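You operate a simulated robot arm through the tools that you are given. There is no shell and no other tool. Be economical: measure what you need, move in short steps, check, and stop when the job is done.

The job below is to be done with a simulated robot arm. You get a single attempt, and the scene is never put back.

Task
Put the green roll rack on the shelf under the rewinder bench. Put the navy hand brush on the steel plate. Take the cream tension gauge and leave it on the cabinet top. Open the top aisle side drawer, take the green wrench from there and put it in the teal tray, then shut the drawer. Open the low wall side drawer. The order is free. Set down upright: cream tension gauge.

Only the result counts: the job must be done as asked and must still hold three seconds after the hand-in. Knocking over, shifting, dropping, spilling or breaking anything else fails it.

Robot
A 7-joint arm with a fingered hand on a trunk, on a base that drives. Base frame: it is fixed to the floor where the robot stands at the start and does not move with it; the origin is under the middle of the robot, x ahead of it, y to its left, z up. Readings come in mm, rad, newtons and seconds.
Its first joint turns from -2.897 to 2.897 rad. Places, roughly: cabinet top [-1500, -3800, 600]; cream tension gauge [250, 750, 1250]; green roll rack (16x8x3 cm) [500, 200, 800]; green wrench [-1250, 250, 750]; low wall side drawer [-2000, 300, 700]; navy hand brush (8x4x8 cm) [400, 600, 1000]; shelf under the rewinder bench [500, -300, 300]; steel plate (11x9x2 cm) [-3100, 2200, 800]; teal tray (44x24x5 cm) [-100, 2400, 300]; top aisle side drawer [-1300, 300, 800]. Payload 4 kg.
The tool frame sits at the grasp point between the pads (the TCP): z along the fingers, y along the line on which they close. The tips reach 28 mm beyond it. The gripper opens to 168 mm. The gripper's body begins 79 mm behind the TCP. The gripper is a hand of 4 fingers: y runs from the thumb to the fingers, the wrist lies at [0, 0, -249] in the tool frame, and closing takes about 1.5 s.
Orientation is told as [roll, pitch, yaw] about the base's x, y, z axes, in that order, counted from this pose: with the fingers straight down and closing along the base's y, the tool's x points along the base's -x, its y along +y and its z along -z.

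Tools
- The arm moves only by the tool move_arm. Its argument "increments" is a list of rows, each a list of 2 entries, a list of its own where there are three numbers: the shift along the base's x, y, z in units of 40 mm (1.0 is 40 mm), then the turn, a rotation vector about the base's x, y, z in units of 6 degrees (1.0 is 6 degrees). In form: [[[x, y, z], [rx, ry, rz]], ...]. A call has 1 to 10 rows; each row shifts and turns the commanded pose from where the row before left it. "fingers" is the opening, from 0 (shut) to 1 (fully open), set as the call begins (left out, the last holds). A call with a number of a shift or a turn outside -1 to 1 is refused whole. Rows are played at 5 a second. More than 50 mm and 0.15 rad between two rows, or a gripper value outside its range, and nothing of the call is played. Where a pose cannot be reached the arm comes as near as it can. A force on the tool above 40 N (or 10 N above the force at the start of the call, whichever is more), or a blocked arm, ends the call early, and 0.2 s more pass. Each finger travels about 153 mm/s and halts on what it meets, pressing with about 24 N; the grip force reading is that of the motor and also rises with nothing between the fingers. The clock runs only during rows and for 0.2 s after the last one: add rows that do not move to give the fingers time. It gives the time, the measured TCP pose, the force on the tool (base axes), the opening and the grip force at its end, in the units of the frame above (readings bear some noise), with the torque about the TCP (base axes, N m) and any sound that the robot's microphone picked up.
- Cameras (640 x 400 px; columns grow to the right, rows downward): "scene" is now at [15.5, 204, 1425.3]; the picture's right is [0.44, -0.90, 0.00], its down [-0.61, -0.30, -0.73] and it looks along [0.65, 0.32, -0.68] (base axes); focal length 214 px, centre (320, 200). "wrist" rides on the gripper at [60, -60, -110] in the tool frame; the picture's right is [0.71, 0.71, 0.00], its down [-0.56, 0.56, -0.61] and it looks along [-0.43, 0.43, 0.79] (tool axes); focal length 265 px, centre (320, 200). There is no depth. A picture from a camera that has moved, and an enlarged one, comes with that camera's place and axes in the base frame and with its lens.
- camera(camera): a new picture of that camera. The clock stands still meanwhile.
- move_column(by): slides the trunk up (or, below 0, down) by that many mm; the arm and the scene camera ride with it, the base frame stays. It gives what a move gives, with no picture.
- drive_base(legs): drives the robot by 1 to 6 legs, each [ahead, turn to the left] in mm and rad, along the robot's own axes; the way and the turn of a leg run together, so that a leg with both is an arc; at most 1500 mm and 3.142 rad a leg. The arm and the cameras ride along, it lands a little off, and it stops where it bumps. It gives what a move gives.
- finger_targets(finger1, finger2, finger3, thumb_bend): sets how far each is bent, from 0 (flat) to 1 (curled in); at 0.3 the hand is open as for a grip, at 0.7 the pads meet at the TCP. One left out holds its place. A second passes; each finger stops where it meets its share of the squeeze, and holds until it gets a number again. A gripper value or a shape takes the hand back. It gives what a move gives, with no picture; readings hold the bend of each and the force on the fingers (four entries, about 0 where the hand has none), thumb and palm.
- preshape(shape): the hand has 4 fingers and takes this shape, open, in about a second: jaw (thumb against the fingers, like two jaws); tri (thumb and two fingers); tip (a fingertip pinch); poke (one finger out to press); point (the index stretched); flat (the hand flat); cup (the hand cupped); fist (a fist). The gripper value then closes the fingers along that shape, each until it touches; the sizes above hold for jaw. It gives what a move gives, with no picture.
- turn_head(pan, tilt): turns the head with the scene camera to pan (to the left, within 2.705 rad either way) and tilt (down, from -0.506 to 1.204), counted from straight ahead of the robot. It gives what a move gives.
- enlarge(camera, box): a new picture of the part [left, top, right, bottom] of that camera's present view, enlarged. The clock stands still meanwhile.
- job_done(): hands the job in; it is judged then, once.

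Work in short steps. Places have to be worked out from the pictures, the camera data and where the tool is seen: move nearer, look again, correct. Check each grasp and each placing, and mend what went wrong. You have 175 turns and 126 pictures in all, those below and enlarged ones among them. Open the gripper and draw the arm clear of the work before you hand the job in, unless the task says otherwise; then end with one line.

The tools are called after "Call:" as name(argument=value, ...) on one line, values as JSON. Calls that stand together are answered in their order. move_arm: Moves the arm, as the interface text tells. Its arguments: {"type":"object","properties":{"increments":{"type":"array","items":{"type":"array"}},"fingers":{"type":"number"}},"required":["increments"]} The other tools are called the same way: move_column (by) slides the trunk up or down; preshape (shape) gives the hand a shape; finger_targets (finger1, finger2, finger3, thumb_bend) moves the fingers one by one; drive_base (legs) drives the base; turn_head (pan, tilt) turns the head that bears the scene camera; camera (camera) takes a picture; enlarge (camera, box) takes an enlarged picture of a part of a camera's view; job_done () hands the job in.

At the start:

```text
clock: 0.0
position: [363.9, 138.1, 1001.2]
ee_rot: [0.0, -0.001, -0.001]
ft_force: [0.3, 0.6, 0.2]
torque: [0.01, -0.04, 0.03]
finger_gap: 168.0
finger_force: 0.1
shape: jaw
bend: [0.3, 0.3, 0.3, 0.3]
finger forces: [0.0, 0.0, 0.0, 0.1, 0.0, 0.0]
trunk travel left (down, up): [-445.0, 145.0]
robot x, y, heading: [1.8, 4.6, 0.001]
head pan, tilt: [0.461, 0.754]
```

scene: 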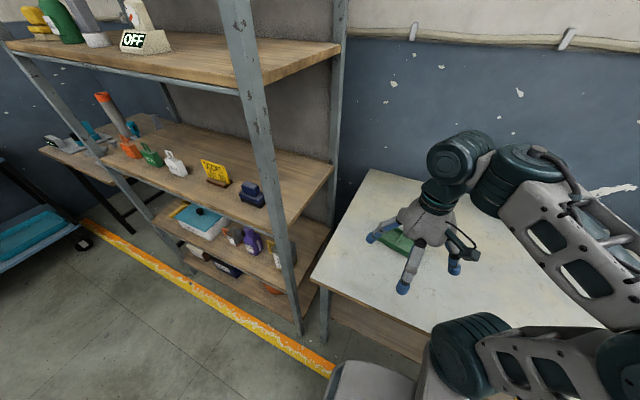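
wrist: 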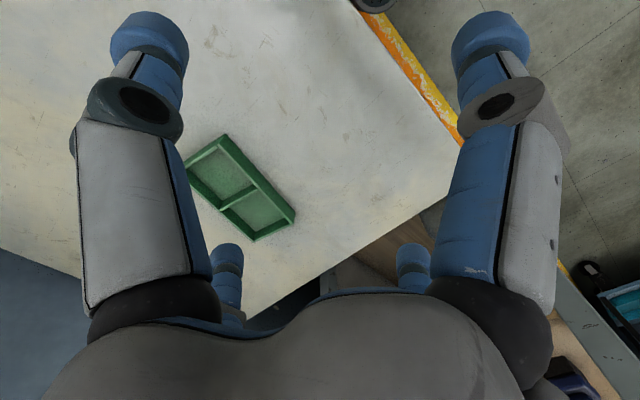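

I'll begin by looking closer at the bench and the shelf to locate the rack, brush and gauge.

Call:
enlarge(camera="scene", box=[0, 0, 320, 200])

Call:
enlarge(camera="scene", box=[80, 120, 320, 270])

```text
2.00 times, centred on (160, 100) of scene
camera zoom: at [15.5, 204.0, 1425.3], right [0.44, -0.9, 0.0], down [-0.61, -0.3, -0.73], along [0.65, 0.32, -0.68], focal length 429 px, centre (640, 400)
```

zoom: 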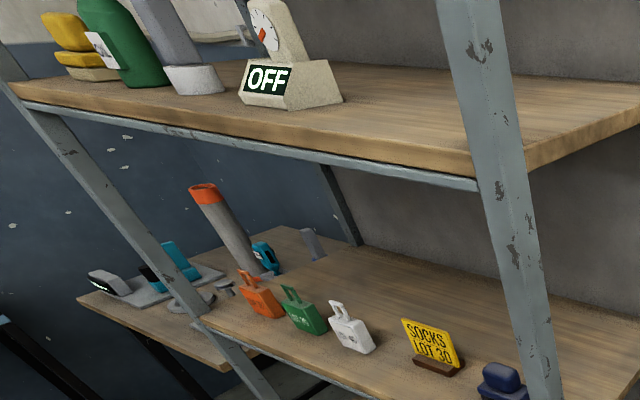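

```text
2.67 times, centred on (200, 195) of scene
camera zoom: at [15.5, 204.0, 1425.3], right [0.44, -0.9, 0.0], down [-0.61, -0.3, -0.73], along [0.65, 0.32, -0.68], focal length 572 px, centre (640, 213)
```

zoom: 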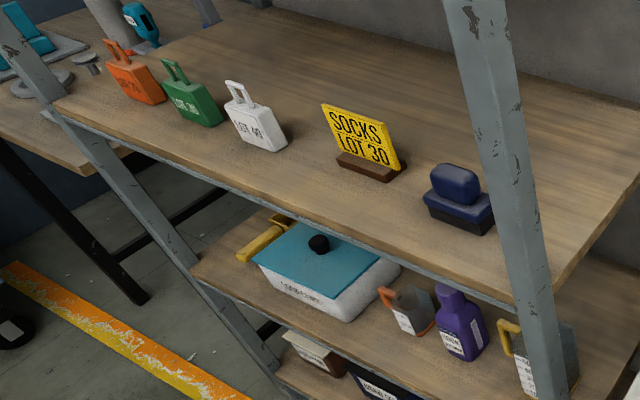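

The rack sits near [540,157,800], long axis nearly along y. I now look round the room: under the bench on the right, and the other places.

Call:
turn_head(pan=-0.7, tilt=0.9)

Call:
camera(camera="scene")

Call:
turn_head(pan=1.3, tilt=0.2)

Call:
camera(camera="scene")

Call:
turn_head(pan=2.6, tilt=0.3)

Call:
camera(camera="scene")

Call:
turn_head(pan=-2.4, tilt=0.3)

Call:
camera(camera="scene")

```text
clock: 1.4
position: [364.8, 139.0, 999.4]
ee_rot: [0.0, -0.001, -0.003]
ft_force: [0.2, 0.6, -0.2]
torque: [0.04, -0.03, -0.01]
finger_gap: 167.6
finger_force: 0.0
shape: jaw
bend: [0.3, 0.3, 0.3, 0.3]
finger forces: [0.0, 0.0, 0.0, 0.1, 0.1, 0.0]
trunk travel left (down, up): [-445.0, 145.0]
robot x, y, heading: [-1.9, 3.2, 0.003]
head pan, tilt: [-0.7, 0.901]
```

```text
121 pictures are left
camera scene: at [-0.8, 118.6, 1413.7], right [-0.64, -0.77, 0.0], down [-0.6, 0.5, -0.62], along [0.48, -0.4, -0.78], focal length 214 px, centre (320, 200)
```

scene: 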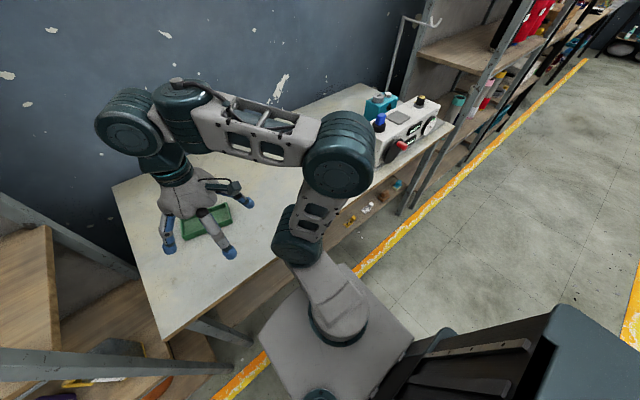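

```text
clock: 3.3
position: [364.2, 137.7, 1000.0]
ee_rot: [0.0, 0.0, -0.001]
ft_force: [1.2, -0.5, -0.4]
torque: [-0.03, 0.01, -0.03]
finger_gap: 167.7
finger_force: 0.1
shape: jaw
bend: [0.3, 0.3, 0.3, 0.3]
finger forces: [0.0, 0.0, 0.0, 0.0, 0.1, 0.0]
trunk travel left (down, up): [-445.0, 145.0]
robot x, y, heading: [1.4, 2.9, -0.0]
head pan, tilt: [1.3, 0.201]
```

```text
120 pictures are left
camera scene: at [-33.7, 257.0, 1475.2], right [0.96, -0.27, 0.0], down [-0.05, -0.19, -0.98], along [0.26, 0.94, -0.2], focal length 214 px, centre (320, 200)
```

scene: 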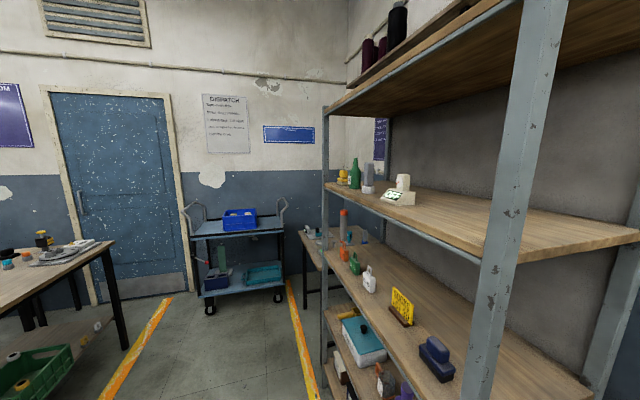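

```text
clock: 4.8
position: [363.6, 138.5, 999.5]
ee_rot: [0.002, 0.0, -0.001]
ft_force: [-0.3, 0.3, -0.2]
torque: [0.0, 0.01, -0.01]
finger_gap: 168.0
finger_force: 0.1
shape: jaw
bend: [0.3, 0.3, 0.3, 0.3]
finger forces: [0.0, 0.1, 0.1, 0.0, 0.1, 0.1]
trunk travel left (down, up): [-445.0, 145.0]
robot x, y, heading: [2.0, 5.1, -0.004]
head pan, tilt: [2.601, 0.3]
```

```text
119 pictures are left
camera scene: at [-138.6, 215.3, 1465.9], right [0.52, 0.86, 0.0], down [0.25, -0.15, -0.96], along [-0.82, 0.49, -0.3], focal length 214 px, centre (320, 200)
```

scene: 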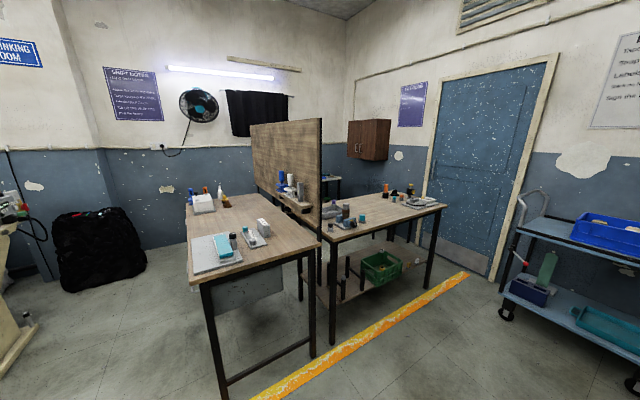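

```text
clock: 8.7
position: [366.3, 139.0, 1000.1]
ee_rot: [-0.001, -0.001, -0.001]
ft_force: [0.2, 0.0, 0.2]
torque: [0.01, 0.01, 0.03]
finger_gap: 167.7
finger_force: 0.1
shape: jaw
bend: [0.3, 0.3, 0.3, 0.3]
finger forces: [0.0, 0.0, 0.1, 0.1, 0.0, 0.0]
trunk travel left (down, up): [-445.0, 145.0]
robot x, y, heading: [3.7, 0.9, 0.002]
head pan, tilt: [-2.4, 0.3]
```

```text
118 pictures are left
camera scene: at [-127.4, 104.1, 1465.9], right [-0.68, 0.74, 0.0], down [0.22, 0.2, -0.96], along [-0.7, -0.65, -0.3], focal length 214 px, centre (320, 200)
```

scene: 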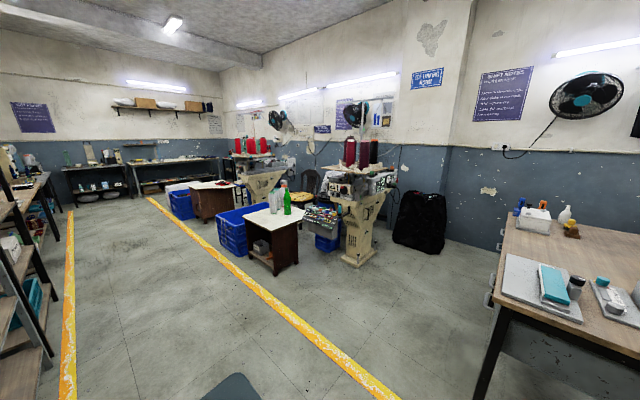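

The fingers look radially arranged. I look closely at the hand and at the bench scene to see how the jaw shape really lies.

Call:
turn_head(pan=0.2, tilt=0.8)

Call:
enlarge(camera="scene", box=[220, 100, 420, 225])

Call:
preshape(shape="jaw")

Call:
enlarge(camera="scene", box=[220, 100, 420, 225])

Call:
preshape(shape="tip")

Call:
enlarge(camera="scene", box=[220, 100, 420, 225])

Call:
camera(camera="wrist")

```text
clock: 11.0
position: [364.5, 138.3, 999.1]
ee_rot: [0.0, 0.0, -0.001]
ft_force: [-0.1, 0.1, 0.4]
torque: [-0.02, -0.05, 0.01]
finger_gap: 168.1
finger_force: 0.1
shape: jaw
bend: [0.3, 0.3, 0.3, 0.3]
finger forces: [0.0, 0.0, 0.0, 0.0, 0.1, 0.0]
trunk travel left (down, up): [-445.0, 145.0]
robot x, y, heading: [0.5, 5.2, -0.002]
head pan, tilt: [0.201, 0.799]
```

```text
3.20 times, centred on (320, 162) of scene
camera zoom: at [20.5, 183.2, 1421.6], right [0.2, -0.98, 0.0], down [-0.7, -0.14, -0.7], along [0.68, 0.14, -0.72], focal length 686 px, centre (320, 320)
```

zoom: 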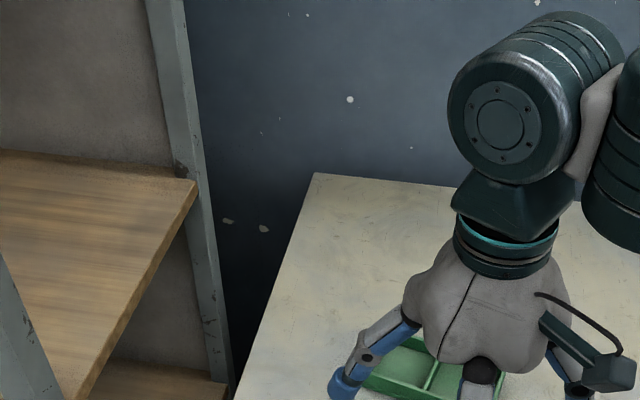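

```text
clock: 11.9
position: [364.5, 138.6, 998.9]
ee_rot: [0.001, 0.0, -0.002]
ft_force: [0.7, -0.1, -0.1]
torque: [-0.02, 0.02, -0.02]
finger_gap: 168.1
finger_force: 0.1
shape: jaw
bend: [0.3, 0.3, 0.3, 0.3]
finger forces: [0.0, 0.1, 0.0, 0.0, 0.0, 0.0]
trunk travel left (down, up): [-445.0, 145.0]
robot x, y, heading: [0.3, 5.0, -0.0]
head pan, tilt: [0.201, 0.799]
```

```text
3.20 times, centred on (320, 162) of scene
camera zoom: at [20.4, 183.3, 1421.6], right [0.2, -0.98, 0.0], down [-0.7, -0.14, -0.7], along [0.68, 0.14, -0.72], focal length 686 px, centre (320, 320)
```

zoom: 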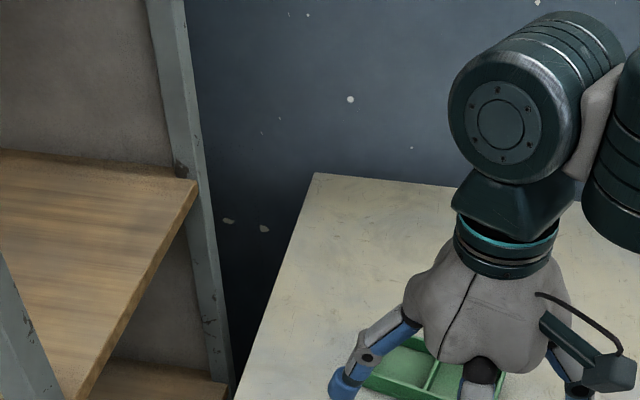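

```text
clock: 12.8
position: [364.4, 139.7, 1000.0]
ee_rot: [0.001, 0.0, -0.002]
ft_force: [0.0, 0.8, 0.6]
torque: [0.05, 0.0, -0.02]
finger_gap: 167.7
finger_force: 0.1
shape: tip
bend: [0.11, 0.3, 0.11, 0.3]
finger forces: [0.1, 0.0, 0.0, 0.0, 0.0, 0.0]
trunk travel left (down, up): [-445.0, 145.0]
robot x, y, heading: [-0.5, 3.9, 0.005]
head pan, tilt: [0.201, 0.799]
```

```text
3.20 times, centred on (320, 162) of scene
camera zoom: at [20.4, 183.3, 1421.6], right [0.2, -0.98, 0.0], down [-0.7, -0.14, -0.7], along [0.68, 0.14, -0.72], focal length 686 px, centre (320, 320)
```

zoom: 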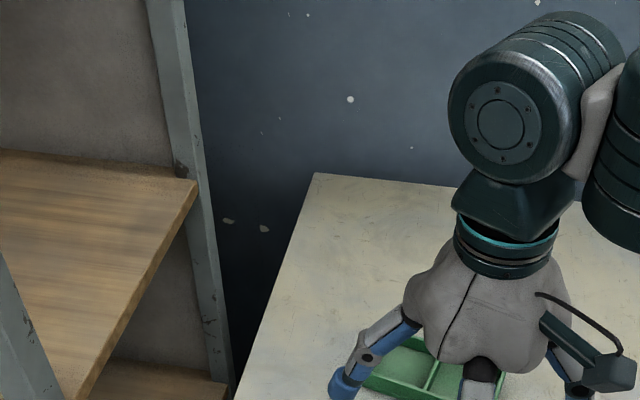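

```text
114 pictures are left
camera wrist: at [305.1, 78.7, 1110.7], right [-0.71, 0.71, 0.0], down [0.56, 0.56, 0.61], along [0.43, 0.43, -0.79], focal length 265 px, centre (320, 200)
```

wrist: 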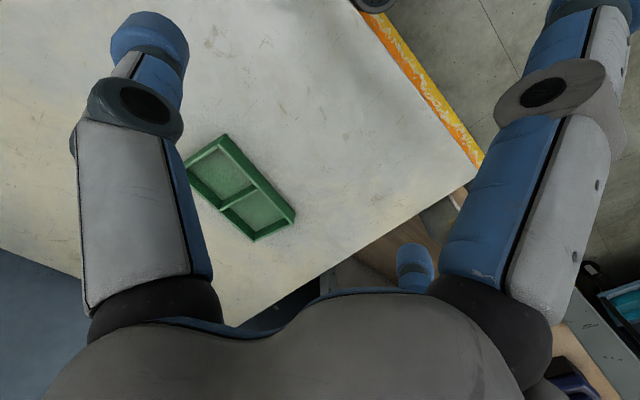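

Tip shape uses only thumb and finger2. For tilted grasps I need fingers 1 and 3 out of the way; I test curling them.

Call:
finger_targets(finger1=1.0, finger2=0.3, finger3=1.0, thumb_bend=0.3)

Call:
camera(camera="wrist")

Call:
finger_targets(finger1=0.0, finger2=0.3, finger3=0.0, thumb_bend=0.3)

Call:
camera(camera="wrist")

Call:
camera(camera="scene")

```text
clock: 13.8
position: [364.4, 138.3, 998.9]
ee_rot: [0.0, 0.0, 0.0]
ft_force: [0.0, 1.0, -0.5]
torque: [0.03, 0.0, 0.03]
finger_gap: 79.1
finger_force: 0.2
shape: fingers
bend: [0.73, 0.3, 0.73, 0.3]
finger forces: [0.0, 0.0, 0.1, 0.0, 0.1, 0.0]
trunk travel left (down, up): [-445.0, 145.0]
robot x, y, heading: [-4.0, 5.3, 0.001]
head pan, tilt: [0.201, 0.799]
```

```text
113 pictures are left
camera wrist: at [305.1, 78.7, 1110.7], right [-0.71, 0.71, 0.0], down [0.56, 0.56, 0.61], along [0.43, 0.43, -0.79], focal length 265 px, centre (320, 200)
```

wrist: 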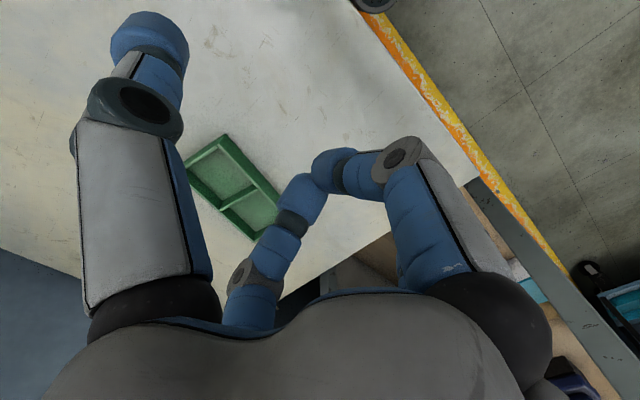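

```text
clock: 14.8
position: [364.9, 138.2, 999.7]
ee_rot: [0.001, 0.0, 0.0]
ft_force: [0.3, -0.1, -0.2]
torque: [-0.01, 0.02, 0.05]
finger_gap: 143.4
finger_force: 0.0
shape: fingers
bend: [0.0, 0.3, 0.0, 0.3]
finger forces: [0.0, 0.0, 0.0, 0.0, 0.0, 0.0]
trunk travel left (down, up): [-445.0, 145.0]
robot x, y, heading: [-0.7, 3.0, -0.006]
head pan, tilt: [0.201, 0.799]
```

```text
112 pictures are left
camera wrist: at [305.1, 78.7, 1110.7], right [-0.71, 0.71, 0.0], down [0.56, 0.56, 0.61], along [0.43, 0.43, -0.79], focal length 265 px, centre (320, 200)
```

wrist: 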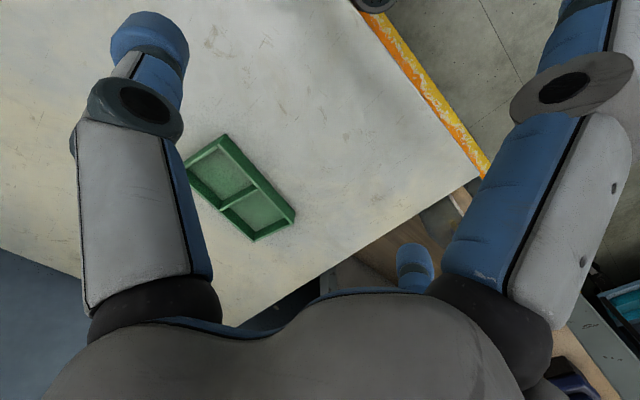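

```text
111 pictures are left
camera scene: at [20.4, 183.3, 1421.6], right [0.2, -0.98, 0.0], down [-0.7, -0.14, -0.7], along [0.68, 0.14, -0.72], focal length 214 px, centre (320, 200)
```

scene: 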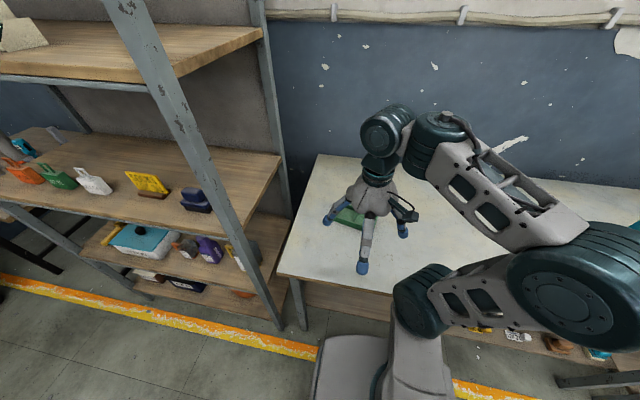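

Tip shape with fingers 1/3 spread suits a vertical pinch of the rack's 8 cm width. I move over the rack and yaw about +74°, then look.

Call:
preshape(shape="tip")

Call:
move_arm(increments=[[[0.44, 0.05, 0], [0, 0, 1]], [[0.44, 0.05, 0], [0, 0, 1]], [[0.44, 0.05, 0], [0, 0, 1]], [[0.44, 0.05, 0], [0, 0, 1]], [[0.44, 0.05, 0], [0, 0, 1]], [[0.44, 0.05, 0], [0, 0, 1]], [[0.44, 0.05, 0], [0, 0, 1]], [[0.44, 0.05, 0], [0, 0, 1]], [[0.44, 0.05, 0], [0, 0, 1]], [[0.44, 0.05, 0], [0, 0, 1]]])

Call:
move_arm(increments=[[[0, 0, -0.5], [0, 0, 1]], [[0, 0, -0.5], [0, 0, 1]], [[0, 0, -0.5], [0, 0, 0]]])

Call:
camera(camera="wrist")

Call:
camera(camera="scene")

```text
clock: 15.7
position: [364.5, 138.0, 999.6]
ee_rot: [0.0, 0.001, -0.003]
ft_force: [-0.1, -0.5, -0.5]
torque: [0.02, 0.05, 0.01]
finger_gap: 167.8
finger_force: 0.1
shape: tip
bend: [0.11, 0.3, 0.11, 0.3]
finger forces: [0.1, 0.1, 0.0, 0.0, 0.0, 0.0]
trunk travel left (down, up): [-445.0, 145.0]
robot x, y, heading: [1.9, 3.8, 0.003]
head pan, tilt: [0.201, 0.799]
```

```text
clock: 17.9
position: [541.2, 158.0, 1000.9]
ee_rot: [-0.001, 0.001, 1.048]
ft_force: [-0.4, 0.4, 0.1]
torque: [0.02, 0.04, 0.0]
finger_gap: 167.9
finger_force: 0.1
shape: tip
bend: [0.11, 0.3, 0.11, 0.3]
finger forces: [0.0, 0.1, 0.0, 0.1, 0.1, 0.0]
trunk travel left (down, up): [-445.0, 145.0]
robot x, y, heading: [1.7, 4.9, 0.001]
head pan, tilt: [0.201, 0.799]
```

```text
clock: 18.7
position: [541.4, 156.7, 940.9]
ee_rot: [0.0, 0.001, 1.257]
ft_force: [-0.3, -0.4, 0.0]
torque: [0.04, -0.02, 0.05]
finger_gap: 167.9
finger_force: 0.0
shape: tip
bend: [0.11, 0.3, 0.11, 0.3]
finger forces: [0.1, 0.0, 0.0, 0.0, 0.0, 0.0]
trunk travel left (down, up): [-445.0, 145.0]
robot x, y, heading: [0.2, 4.6, 0.004]
head pan, tilt: [0.201, 0.799]
```

```text
110 pictures are left
camera wrist: at [581.1, 81.9, 1050.3], right [-0.89, -0.45, 0.0], down [-0.36, 0.7, 0.61], along [-0.28, 0.55, -0.79], focal length 265 px, centre (320, 200)
```

wrist: 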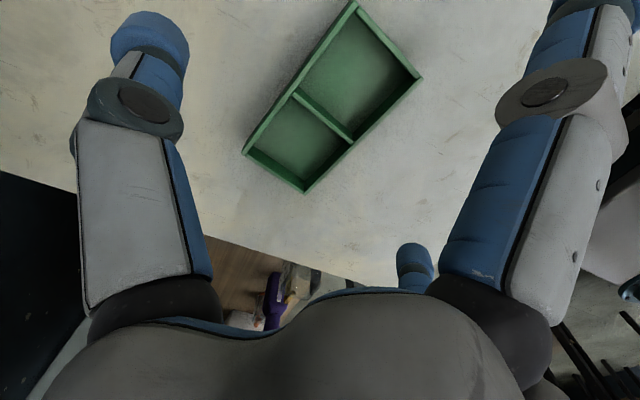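

```text
109 pictures are left
camera scene: at [20.5, 183.3, 1421.6], right [0.2, -0.98, 0.0], down [-0.7, -0.14, -0.7], along [0.68, 0.14, -0.72], focal length 214 px, centre (320, 200)
```

scene: 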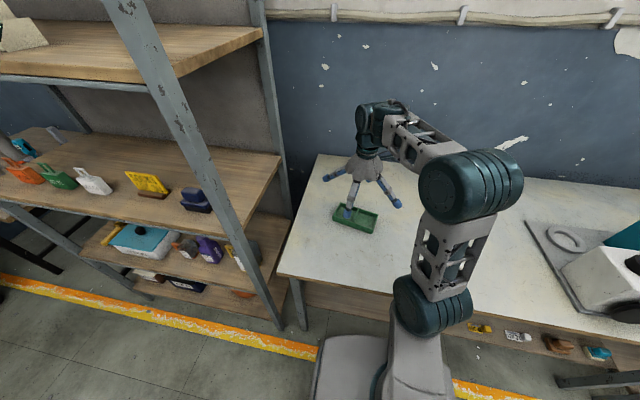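

Rack resolves to centre ≈[536,163], top z≈805, long axis ≈13° off y. I align and descend to just above it, then check.

Call:
move_arm(increments=[[[-0.14, 0.16, -0.4], [0, 0, 0.78]], [[0, 0, -0.8], [0, 0, 0]], [[0, 0, -0.8], [0, 0, 0]], [[0, 0, -0.3], [0, 0, 0]]])

Call:
camera(camera="wrist")

Call:
enlarge(camera="scene", box=[280, 140, 440, 240])

```text
clock: 19.7
position: [535.2, 164.9, 847.3]
ee_rot: [-0.001, 0.0, 1.336]
ft_force: [0.4, 0.2, 0.3]
torque: [0.01, 0.0, 0.03]
finger_gap: 168.1
finger_force: 0.0
shape: tip
bend: [0.11, 0.3, 0.11, 0.3]
finger forces: [0.1, 0.0, 0.0, 0.0, 0.1, 0.0]
trunk travel left (down, up): [-445.0, 145.0]
robot x, y, heading: [4.0, 6.9, -0.002]
head pan, tilt: [0.201, 0.799]
```

```text
108 pictures are left
camera wrist: at [581.0, 92.6, 958.0], right [-0.85, -0.52, 0.0], down [-0.41, 0.67, 0.61], along [-0.32, 0.52, -0.79], focal length 265 px, centre (320, 200)
```

wrist: 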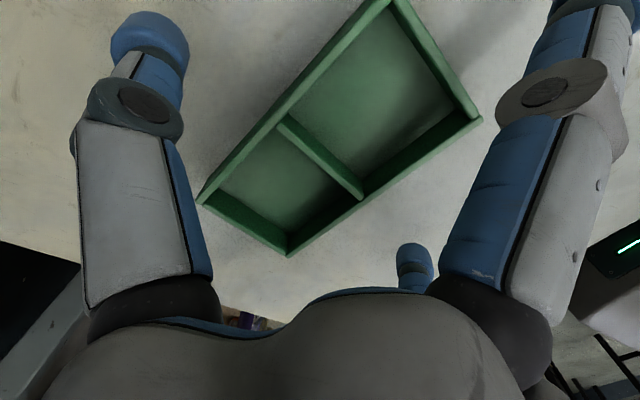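

```text
4.00 times, centred on (360, 190) of scene
camera zoom: at [20.6, 183.3, 1421.6], right [0.2, -0.98, 0.0], down [-0.7, -0.14, -0.7], along [0.68, 0.14, -0.72], focal length 858 px, centre (160, 240)
```

zoom: 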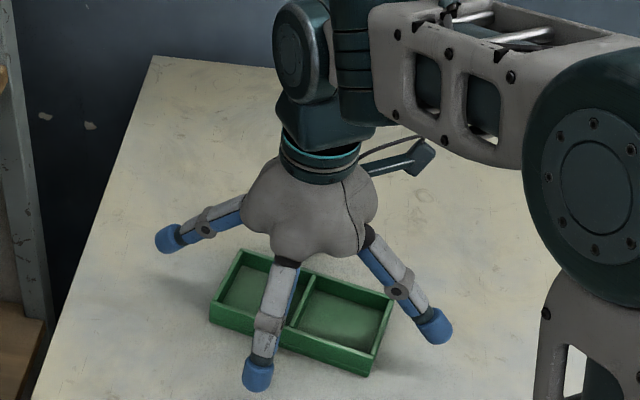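

Alignment is good (offset ≈4 mm). I descend the last 40 mm and close.

Call:
move_arm(increments=[[[-0.05, 0.05, -0.5], [0, 0, 0]], [[0, 0, -0.5], [0, 0, 0]]])

Call:
move_arm(increments=[[[0, 0, 0], [0, 0, 0]], [[0, 0, 0], [0, 0, 0]], [[0, 0, 0], [0, 0, 0]], [[0, 0, 0], [0, 0, 0]], [[0, 0, 0], [0, 0, 0]], [[0, 0, 0], [0, 0, 0]]], fingers=0)

Call:
enlarge(camera="scene", box=[280, 140, 440, 240])

```text
clock: 20.3
position: [535.5, 165.4, 824.4]
ee_rot: [-0.015, -0.01, 1.332]
ft_force: [-2.9, -6.5, 24.1]
torque: [-0.1, 0.16, 0.33]
finger_gap: 167.4
finger_force: 0.0
shape: tip
bend: [0.11, 0.26, 0.11, 0.3]
finger forces: [0.0, 12.2, 0.1, 0.0, 11.9, 0.0]
trunk travel left (down, up): [-445.0, 145.0]
robot x, y, heading: [1.8, 8.5, 0.001]
head pan, tilt: [0.201, 0.799]
stopped in row 2: the force on the tool passed its limit (the readings are from after the stop); the commanded pose is now the measured one
```

```text
clock: 20.8
position: [537.4, 168.8, 827.0]
ee_rot: [-0.019, -0.016, 1.339]
ft_force: [-7.9, -0.7, 41.1]
torque: [-0.24, 0.39, 0.01]
finger_gap: 79.1
finger_force: 24.6
shape: tip
bend: [0.22, 0.83, 0.24, 0.35]
finger forces: [0.7, 37.5, 0.0, 0.0, 34.7, 0.0]
trunk travel left (down, up): [-445.0, 145.0]
robot x, y, heading: [-5.0, 1.2, -0.001]
head pan, tilt: [0.201, 0.799]
stopped in row 2: the force on the tool passed its limit (the readings are from after the stop); the commanded pose is now the measured one
```

```text
4.00 times, centred on (360, 190) of scene
camera zoom: at [17.4, 182.8, 1422.0], right [0.2, -0.98, 0.0], down [-0.7, -0.14, -0.7], along [0.68, 0.14, -0.72], focal length 858 px, centre (160, 240)
```

zoom: 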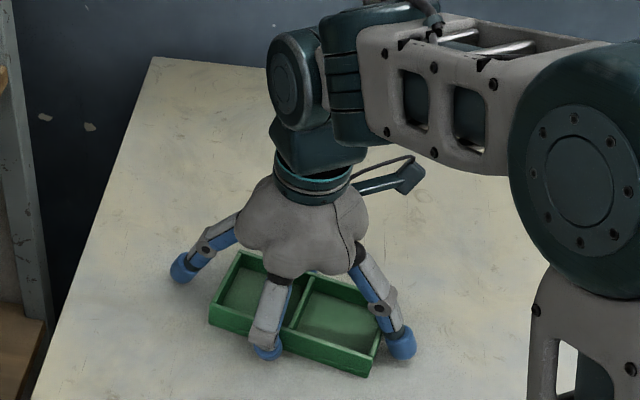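

The tips touched the table earlier than expected (table ≈795). I reopen and raise a little to see the situation.

Call:
move_arm(increments=[[[0, 0, 0.1], [0, 0, 0]], [[0, 0, 0.1], [0, 0, 0]], [[0, 0, 0.1], [0, 0, 0]], [[0, 0, 0.1], [0, 0, 0]]], fingers=1)

Call:
camera(camera="wrist")

Call:
enlarge(camera="scene", box=[280, 140, 440, 240])

```text
clock: 21.8
position: [536.9, 166.5, 837.6]
ee_rot: [-0.013, -0.01, 1.334]
ft_force: [-0.1, 0.0, -0.1]
torque: [-0.02, 0.0, 0.01]
finger_gap: 167.8
finger_force: 0.0
shape: tip
bend: [0.11, 0.3, 0.11, 0.3]
finger forces: [0.1, 0.1, 0.0, 0.0, 0.0, 0.1]
trunk travel left (down, up): [-445.0, 145.0]
robot x, y, heading: [-0.4, 3.0, 0.002]
head pan, tilt: [0.201, 0.799]
```

```text
105 pictures are left
camera wrist: at [581.4, 94.0, 949.3], right [-0.85, -0.52, -0.02], down [-0.42, 0.67, 0.61], along [-0.31, 0.53, -0.79], focal length 265 px, centre (320, 200)
```

wrist: 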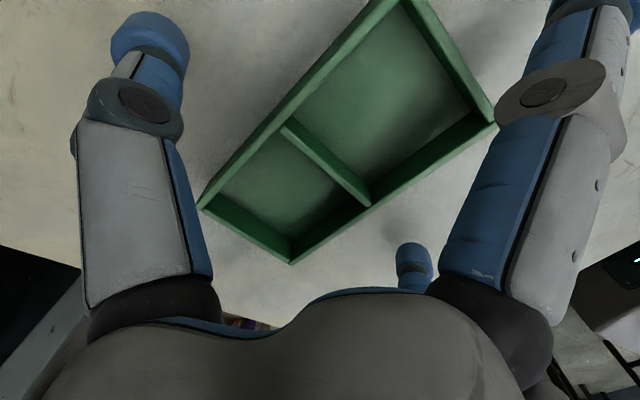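

```text
4.00 times, centred on (360, 190) of scene
camera zoom: at [20.8, 183.4, 1421.3], right [0.2, -0.98, 0.0], down [-0.7, -0.14, -0.7], along [0.68, 0.14, -0.72], focal length 858 px, centre (160, 240)
```

zoom: 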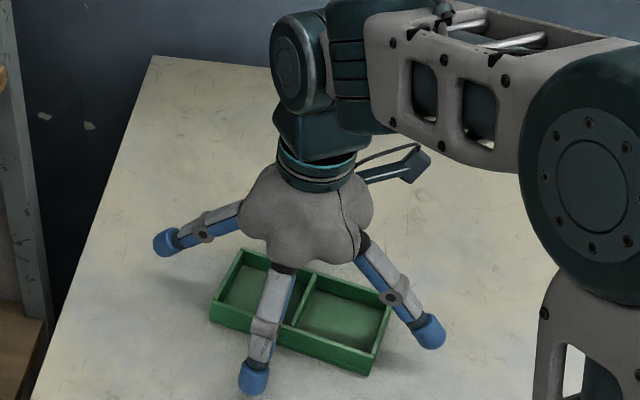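

Rack top seems ≈815. I close here at TCP z≈838; the tips should reach about halfway down the rack sides.

Call:
move_arm(increments=[[[0, 0, 0], [0.13, 0.1, 0]], [[0, 0, 0], [0, 0, 0]], [[0, 0, 0], [0, 0, 0]], [[0, 0, 0], [0, 0, 0]], [[0, 0, 0], [0, 0, 0]], [[0, 0, 0], [0, 0, 0]]], fingers=0)

Call:
camera(camera="wrist")

Call:
enlarge(camera="scene", box=[280, 140, 440, 240])

```text
clock: 23.2
position: [538.4, 167.3, 838.8]
ee_rot: [-0.001, -0.023, 1.332]
ft_force: [-0.6, -0.4, -0.4]
torque: [0.02, 0.02, -0.04]
finger_gap: 71.4
finger_force: 24.2
shape: tip
bend: [0.27, 0.79, 0.27, 0.36]
finger forces: [0.4, 21.8, 0.0, 0.0, 21.6, 0.0]
trunk travel left (down, up): [-445.0, 145.0]
robot x, y, heading: [-1.1, 5.0, -0.003]
head pan, tilt: [0.201, 0.799]
```

```text
103 pictures are left
camera wrist: at [582.9, 92.2, 948.6], right [-0.85, -0.52, -0.01], down [-0.41, 0.66, 0.63], along [-0.32, 0.54, -0.78], focal length 265 px, centre (320, 200)
```

wrist: 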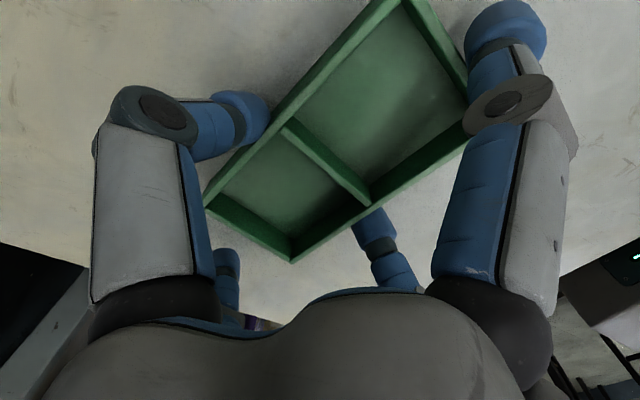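

```text
4.00 times, centred on (360, 190) of scene
camera zoom: at [21.0, 183.3, 1421.5], right [0.2, -0.98, 0.0], down [-0.7, -0.14, -0.7], along [0.68, 0.14, -0.72], focal length 858 px, centre (160, 240)
```

zoom: 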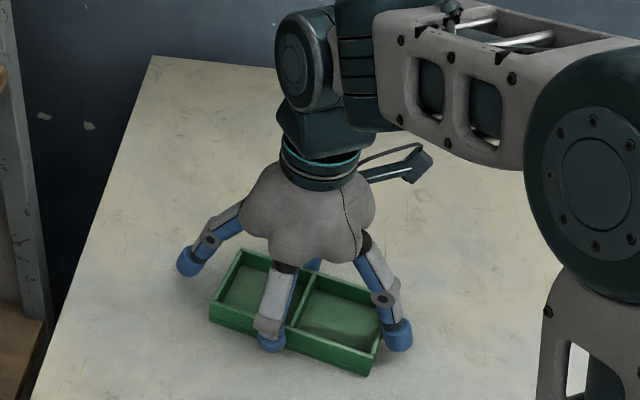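

Both fingertips press on the rack sides with ~21 N. I lift 40 mm slowly and check.

Call:
move_arm(increments=[[[0, 0, 0.3], [0, 0, 0]], [[0, 0, 0.3], [0, 0, 0]], [[0, 0, 0.4], [0, 0, 0]]])

Call:
camera(camera="wrist")

Call:
enlarge(camera="scene", box=[280, 140, 440, 240])

```text
clock: 24.0
position: [538.2, 166.7, 878.9]
ee_rot: [0.002, -0.021, 1.333]
ft_force: [-0.5, 1.1, -4.5]
torque: [0.02, 0.01, -0.04]
finger_gap: 71.5
finger_force: 23.9
shape: tip
bend: [0.27, 0.79, 0.27, 0.36]
finger forces: [0.1, 21.8, 0.0, 0.1, 21.8, 0.0]
trunk travel left (down, up): [-445.0, 145.0]
robot x, y, heading: [-0.9, 5.0, 0.002]
head pan, tilt: [0.201, 0.799]
```

```text
101 pictures are left
camera wrist: at [584.0, 91.5, 988.5], right [-0.85, -0.52, -0.01], down [-0.41, 0.66, 0.63], along [-0.32, 0.54, -0.78], focal length 265 px, centre (320, 200)
```

wrist: 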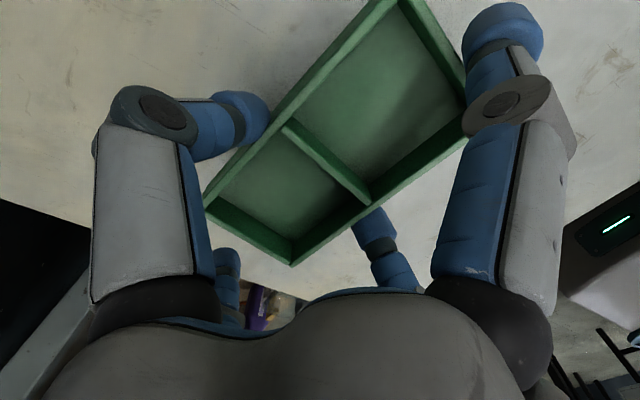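

```text
4.00 times, centred on (360, 190) of scene
camera zoom: at [21.1, 183.4, 1421.5], right [0.2, -0.98, 0.0], down [-0.7, -0.14, -0.7], along [0.68, 0.14, -0.72], focal length 858 px, centre (160, 240)
```

zoom: 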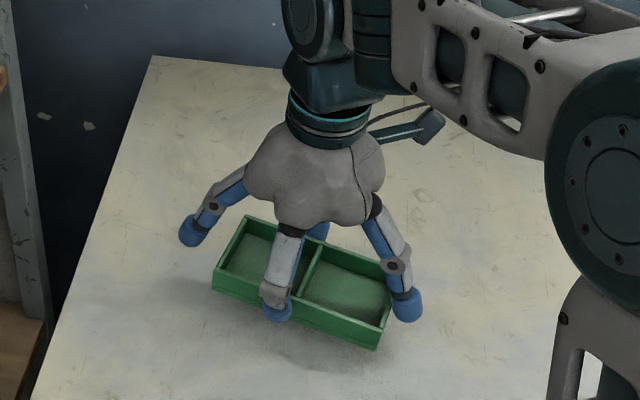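

Rack is held (~4.5 N). I back off 480 mm, lower the trunk, and look under the bench.

Call:
drive_base(legs=[[-480, 0]])

Call:
move_column(by=-430)

Call:
turn_head(pan=-0.35, tilt=0.6)

Call:
camera(camera="scene")

```text
clock: 26.8
position: [75.7, 162.8, 879.5]
ee_rot: [0.0, -0.023, 1.324]
ft_force: [0.1, -0.2, -3.9]
torque: [0.06, 0.02, -0.02]
finger_gap: 71.3
finger_force: 23.9
shape: tip
bend: [0.27, 0.79, 0.27, 0.36]
finger forces: [0.1, 21.9, 0.1, 0.0, 21.9, 0.0]
trunk travel left (down, up): [-445.0, 145.0]
robot x, y, heading: [-463.7, 6.8, -0.014]
head pan, tilt: [0.201, 0.799]
```

```text
refused: -430 is not a number from -400 to 400
```

```text
clock: 27.7
position: [76.2, 163.4, 877.4]
ee_rot: [0.003, -0.023, 1.323]
ft_force: [-0.2, -0.2, -4.0]
torque: [0.0, -0.01, 0.01]
finger_gap: 71.3
finger_force: 23.8
shape: tip
bend: [0.27, 0.79, 0.27, 0.36]
finger forces: [0.1, 21.9, 0.1, 0.0, 22.0, 0.1]
trunk travel left (down, up): [-445.0, 145.0]
robot x, y, heading: [-463.2, 9.4, -0.013]
head pan, tilt: [-0.351, 0.6]
```

```text
99 pictures are left
camera scene: at [-438.3, 139.8, 1438.4], right [-0.35, -0.94, 0.0], down [-0.53, 0.2, -0.82], along [0.77, -0.29, -0.57], focal length 214 px, centre (320, 200)
```

scene: 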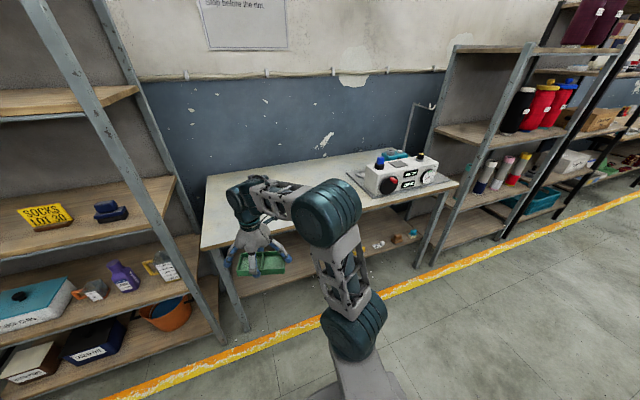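

Now lowering the trunk in one step of 400 and viewing under the bench.

Call:
move_column(by=-400)

Call:
turn_head(pan=-0.35, tilt=0.55)

Call:
camera(camera="scene")

```text
clock: 31.6
position: [75.9, 162.6, 479.0]
ee_rot: [0.0, -0.022, 1.322]
ft_force: [0.2, 0.2, -3.8]
torque: [0.05, 0.0, 0.0]
finger_gap: 71.5
finger_force: 24.1
shape: tip
bend: [0.27, 0.79, 0.27, 0.36]
finger forces: [0.2, 22.0, 0.0, 0.0, 21.9, 0.0]
trunk travel left (down, up): [-45.0, 545.0]
robot x, y, heading: [-463.3, 6.3, -0.012]
head pan, tilt: [-0.351, 0.6]
```

```text
clock: 32.2
position: [76.0, 163.6, 479.8]
ee_rot: [-0.001, -0.023, 1.323]
ft_force: [-0.4, -1.0, -4.1]
torque: [0.03, 0.01, -0.02]
finger_gap: 71.5
finger_force: 23.7
shape: tip
bend: [0.27, 0.79, 0.27, 0.36]
finger forces: [0.0, 21.8, 0.0, 0.0, 21.9, 0.0]
trunk travel left (down, up): [-45.0, 545.0]
robot x, y, heading: [-462.8, 7.5, -0.01]
head pan, tilt: [-0.351, 0.55]
```

```text
98 pictures are left
camera scene: at [-437.1, 139.1, 1042.9], right [-0.36, -0.93, 0.0], down [-0.49, 0.19, -0.85], along [0.8, -0.3, -0.52], focal length 214 px, centre (320, 200)
```

scene: 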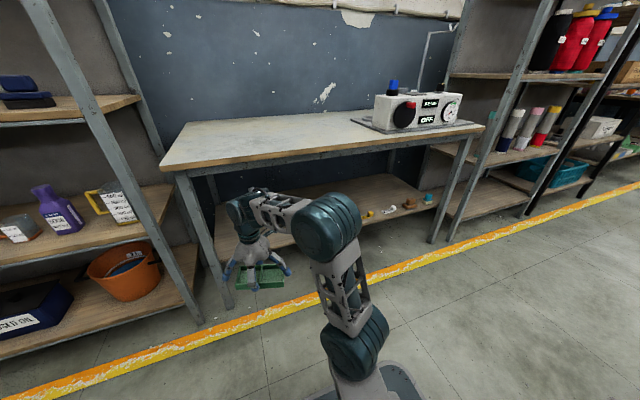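

The shelf is visible between the front legs. I enlarge to find its front edge and the free area.

Call:
enlarge(camera="scene", box=[160, 110, 480, 310])

```text
2.00 times, centred on (320, 210) of scene
camera zoom: at [-437.1, 139.1, 1042.9], right [-0.36, -0.93, 0.0], down [-0.49, 0.19, -0.85], along [0.8, -0.3, -0.52], focal length 429 px, centre (320, 180)
```

zoom: 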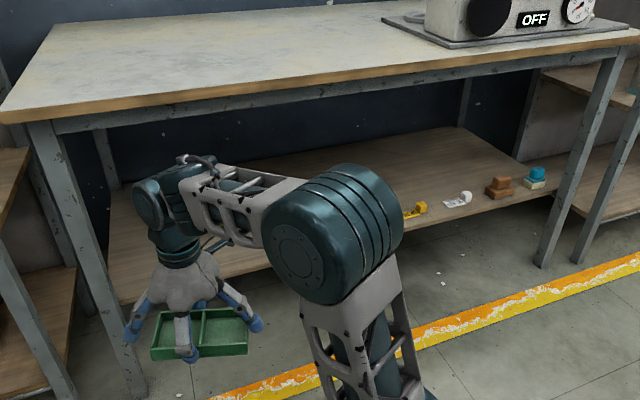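

Free shelf area around y −300…+200, front edge x≈370–385; the bench rail's underside is ≈742. I lower the trunk fully, square the rack's yaw and stretch the arm low to flatten the forearm, then check.

Call:
move_column(by=-45)

Call:
move_arm(increments=[[[0.2, -0.4, -0.2], [0, 0, 0.8]], [[0.2, -0.6, -0.2], [0, 0, 0.8]], [[0.2, -0.6, -0.2], [0, 0, 0.8]], [[0.2, -0.6, -0.2], [0, 0, 0.2]], [[0.2, -0.6, 0], [0, 0, 0]], [[0.2, -0.6, 0], [0, 0, 0]], [[0.2, -0.6, 0], [0, 0, 0]]])

Call:
camera(camera="scene")

```text
clock: 33.1
position: [76.2, 163.7, 434.0]
ee_rot: [0.001, -0.024, 1.323]
ft_force: [0.4, -0.2, -5.2]
torque: [0.02, -0.01, -0.05]
finger_gap: 71.3
finger_force: 23.9
shape: tip
bend: [0.27, 0.79, 0.27, 0.36]
finger forces: [0.0, 21.8, 0.0, 0.0, 21.9, 0.1]
trunk travel left (down, up): [0.0, 590.0]
robot x, y, heading: [-461.0, 9.5, -0.011]
head pan, tilt: [-0.351, 0.55]
```

```text
clock: 34.7
position: [132.6, 4.0, 404.2]
ee_rot: [0.0, -0.024, 1.594]
ft_force: [-0.4, 0.8, -3.8]
torque: [0.03, 0.0, 0.02]
finger_gap: 71.4
finger_force: 24.1
shape: tip
bend: [0.27, 0.79, 0.27, 0.36]
finger forces: [0.0, 21.9, 0.0, 0.0, 21.9, 0.1]
trunk travel left (down, up): [0.0, 590.0]
robot x, y, heading: [-464.8, 3.8, -0.012]
head pan, tilt: [-0.351, 0.55]
```

```text
96 pictures are left
camera scene: at [-437.1, 139.1, 998.3], right [-0.36, -0.93, 0.0], down [-0.49, 0.19, -0.85], along [0.8, -0.3, -0.52], focal length 214 px, centre (320, 200)
```

scene: 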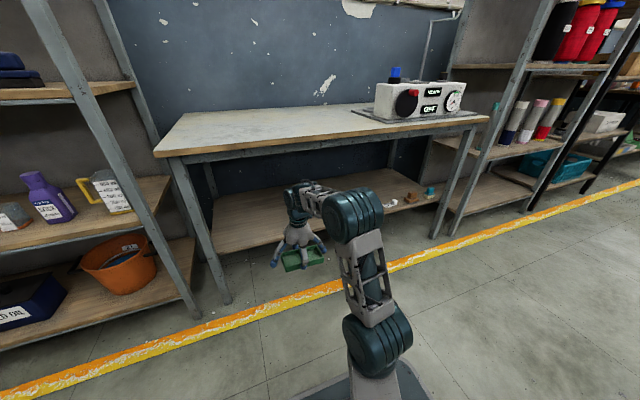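

The arm reaches ~597 with a flat forearm. I enlarge to measure the shelf height against the legs.

Call:
enlarge(camera="scene", box=[150, 130, 310, 310])

Call:
enlarge(camera="scene", box=[360, 120, 500, 260])

```text
2.22 times, centred on (230, 220) of scene
camera zoom: at [-437.1, 139.1, 998.3], right [-0.36, -0.93, 0.0], down [-0.49, 0.19, -0.85], along [0.8, -0.3, -0.52], focal length 477 px, centre (520, 156)
```

zoom: 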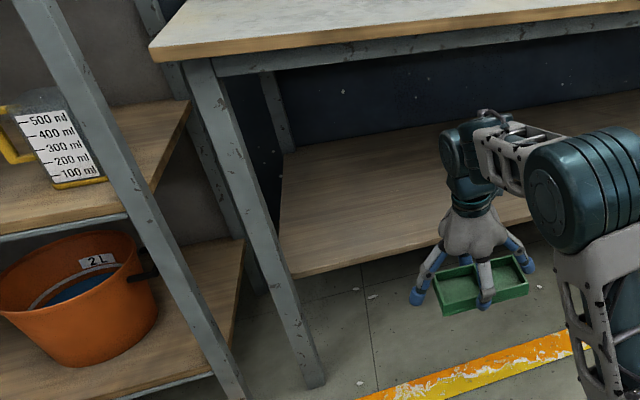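

```text
2.86 times, centred on (430, 190) of scene
camera zoom: at [-437.1, 139.1, 998.3], right [-0.36, -0.93, 0.0], down [-0.49, 0.19, -0.85], along [0.8, -0.3, -0.52], focal length 613 px, centre (6, 229)
```

zoom: 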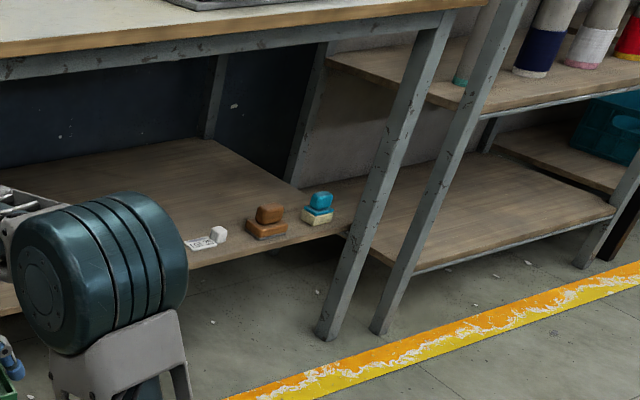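

Shelf top ≈300, rail underside ≈733. I lower to TCP z≈365 and stretch a bit more to flatten the forearm.

Call:
move_arm(increments=[[[0.3, -0.3, -0.35], [0, 0.1, 0]], [[0.3, -0.3, -0.35], [0, 0.1, 0]], [[0.3, -0.3, -0.3], [0, 0.0, 0]]])

Call:
drive_base(legs=[[120, 0]])

Call:
camera(camera="scene")

```text
clock: 35.5
position: [168.6, -32.0, 363.3]
ee_rot: [0.022, -0.023, 1.596]
ft_force: [0.2, 0.3, -3.5]
torque: [0.04, 0.01, -0.02]
finger_gap: 71.3
finger_force: 23.6
shape: tip
bend: [0.27, 0.79, 0.27, 0.36]
finger forces: [0.0, 22.0, 0.0, 0.0, 22.1, 0.0]
trunk travel left (down, up): [0.0, 590.0]
robot x, y, heading: [-465.1, 6.7, -0.011]
head pan, tilt: [-0.351, 0.55]
```

```text
clock: 36.7
position: [286.5, -34.0, 362.9]
ee_rot: [0.023, -0.024, 1.592]
ft_force: [0.6, 0.8, -3.6]
torque: [0.04, -0.01, -0.01]
finger_gap: 71.5
finger_force: 24.0
shape: tip
bend: [0.27, 0.79, 0.27, 0.36]
finger forces: [0.1, 22.0, 0.1, 0.0, 22.1, 0.0]
trunk travel left (down, up): [0.0, 590.0]
robot x, y, heading: [-349.0, 6.2, -0.015]
head pan, tilt: [-0.351, 0.55]
```

```text
93 pictures are left
camera scene: at [-320.2, 137.4, 998.3], right [-0.36, -0.93, 0.0], down [-0.49, 0.19, -0.85], along [0.8, -0.3, -0.52], focal length 214 px, centre (320, 200)
```

scene: 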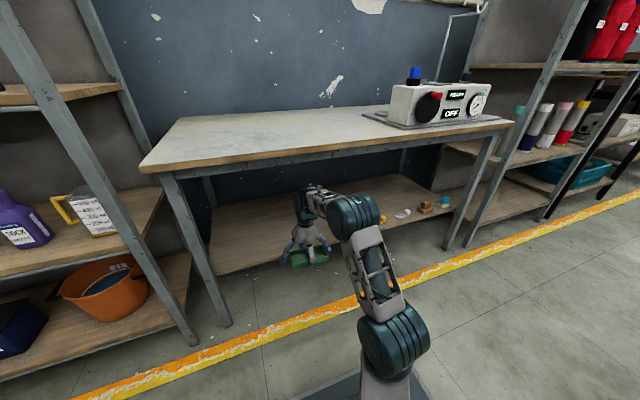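

I undo the small tilt, then enlarge to compare the rack with the shelf edge and the forearm with the rail.

Call:
move_arm(increments=[[[0, 0, 0], [0, -0.2, 0]]])

Call:
enlarge(camera="scene", box=[200, 140, 400, 290])

```text
clock: 37.1
position: [287.1, -34.2, 363.4]
ee_rot: [0.0, -0.023, 1.594]
ft_force: [0.3, 0.5, -4.3]
torque: [0.05, 0.0, 0.01]
finger_gap: 71.1
finger_force: 23.7
shape: tip
bend: [0.27, 0.79, 0.27, 0.36]
finger forces: [0.1, 22.0, 0.0, 0.0, 22.0, 0.1]
trunk travel left (down, up): [0.0, 590.0]
robot x, y, heading: [-344.9, 0.9, -0.018]
head pan, tilt: [-0.351, 0.55]
```

```text
2.67 times, centred on (300, 215) of scene
camera zoom: at [-320.2, 137.4, 998.3], right [-0.36, -0.93, 0.0], down [-0.49, 0.19, -0.85], along [0.8, -0.3, -0.52], focal length 572 px, centre (373, 160)
```

zoom: 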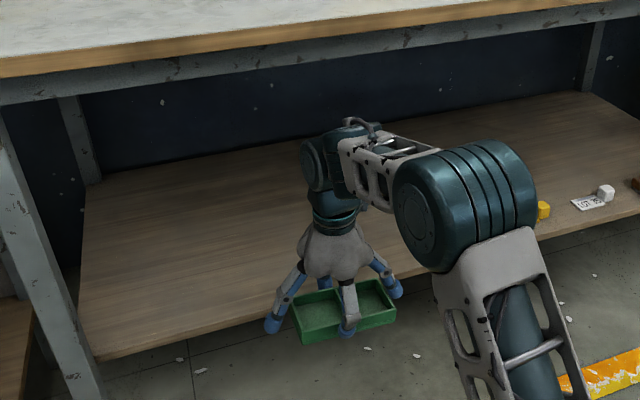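

Forearm clearance under the rail ≈28 mm. I raise 8 mm and drive forward in two steps, watching for contact.

Call:
move_arm(increments=[[[0, 0, 0.2], [0, 0, 0]]])

Call:
drive_base(legs=[[80, 0]])

Call:
enlarge(camera="scene", box=[200, 140, 400, 290])

```text
clock: 37.5
position: [286.6, -34.7, 370.6]
ee_rot: [0.001, -0.025, 1.591]
ft_force: [-0.2, -0.8, -4.0]
torque: [0.03, 0.01, 0.0]
finger_gap: 71.3
finger_force: 24.0
shape: tip
bend: [0.27, 0.79, 0.27, 0.36]
finger forces: [0.0, 22.0, 0.0, 0.0, 22.0, 0.0]
trunk travel left (down, up): [0.0, 590.0]
robot x, y, heading: [-348.3, 7.6, -0.011]
head pan, tilt: [-0.351, 0.55]
```

```text
clock: 38.5
position: [367.7, -33.7, 370.4]
ee_rot: [0.002, -0.022, 1.595]
ft_force: [0.5, -0.2, -4.3]
torque: [0.06, 0.01, -0.01]
finger_gap: 71.4
finger_force: 24.0
shape: tip
bend: [0.27, 0.79, 0.27, 0.36]
finger forces: [0.0, 22.1, 0.0, 0.0, 22.0, 0.1]
trunk travel left (down, up): [0.0, 590.0]
robot x, y, heading: [-266.8, -0.3, -0.015]
head pan, tilt: [-0.351, 0.55]
```

```text
2.67 times, centred on (300, 215) of scene
camera zoom: at [-240.2, 136.5, 998.3], right [-0.35, -0.94, 0.0], down [-0.49, 0.18, -0.85], along [0.8, -0.3, -0.52], focal length 572 px, centre (373, 160)
```

zoom: 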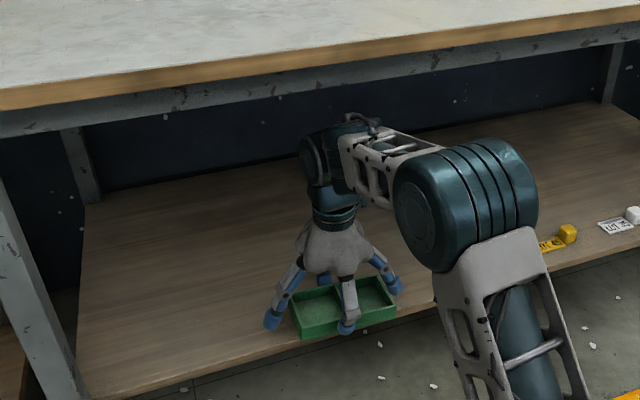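

No contact; the rack is passing over the shelf edge. I drive a further 80 mm.

Call:
drive_base(legs=[[80, 0]])

Call:
enlarge(camera="scene", box=[200, 140, 400, 290])

```text
clock: 39.6
position: [445.4, -32.8, 370.1]
ee_rot: [0.002, -0.022, 1.596]
ft_force: [0.8, 0.6, -3.9]
torque: [0.07, -0.01, 0.02]
finger_gap: 71.2
finger_force: 24.2
shape: tip
bend: [0.27, 0.79, 0.27, 0.36]
finger forces: [0.0, 22.0, 0.1, 0.1, 22.0, 0.1]
trunk travel left (down, up): [0.0, 590.0]
robot x, y, heading: [-191.9, 5.3, -0.007]
head pan, tilt: [-0.351, 0.55]
```

```text
2.67 times, centred on (300, 215) of scene
camera zoom: at [-162.0, 135.8, 998.3], right [-0.35, -0.94, 0.0], down [-0.49, 0.18, -0.85], along [0.8, -0.3, -0.52], focal length 572 px, centre (373, 160)
```

zoom: 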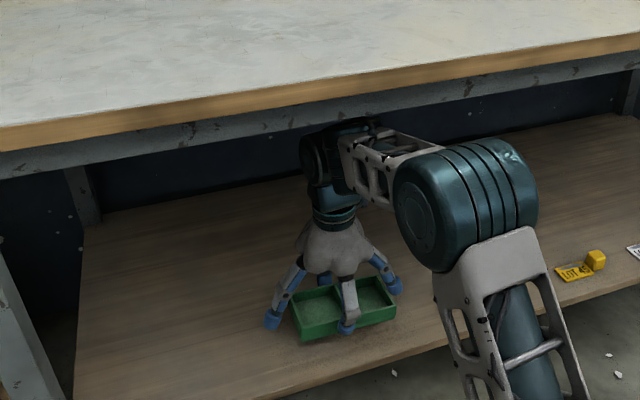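

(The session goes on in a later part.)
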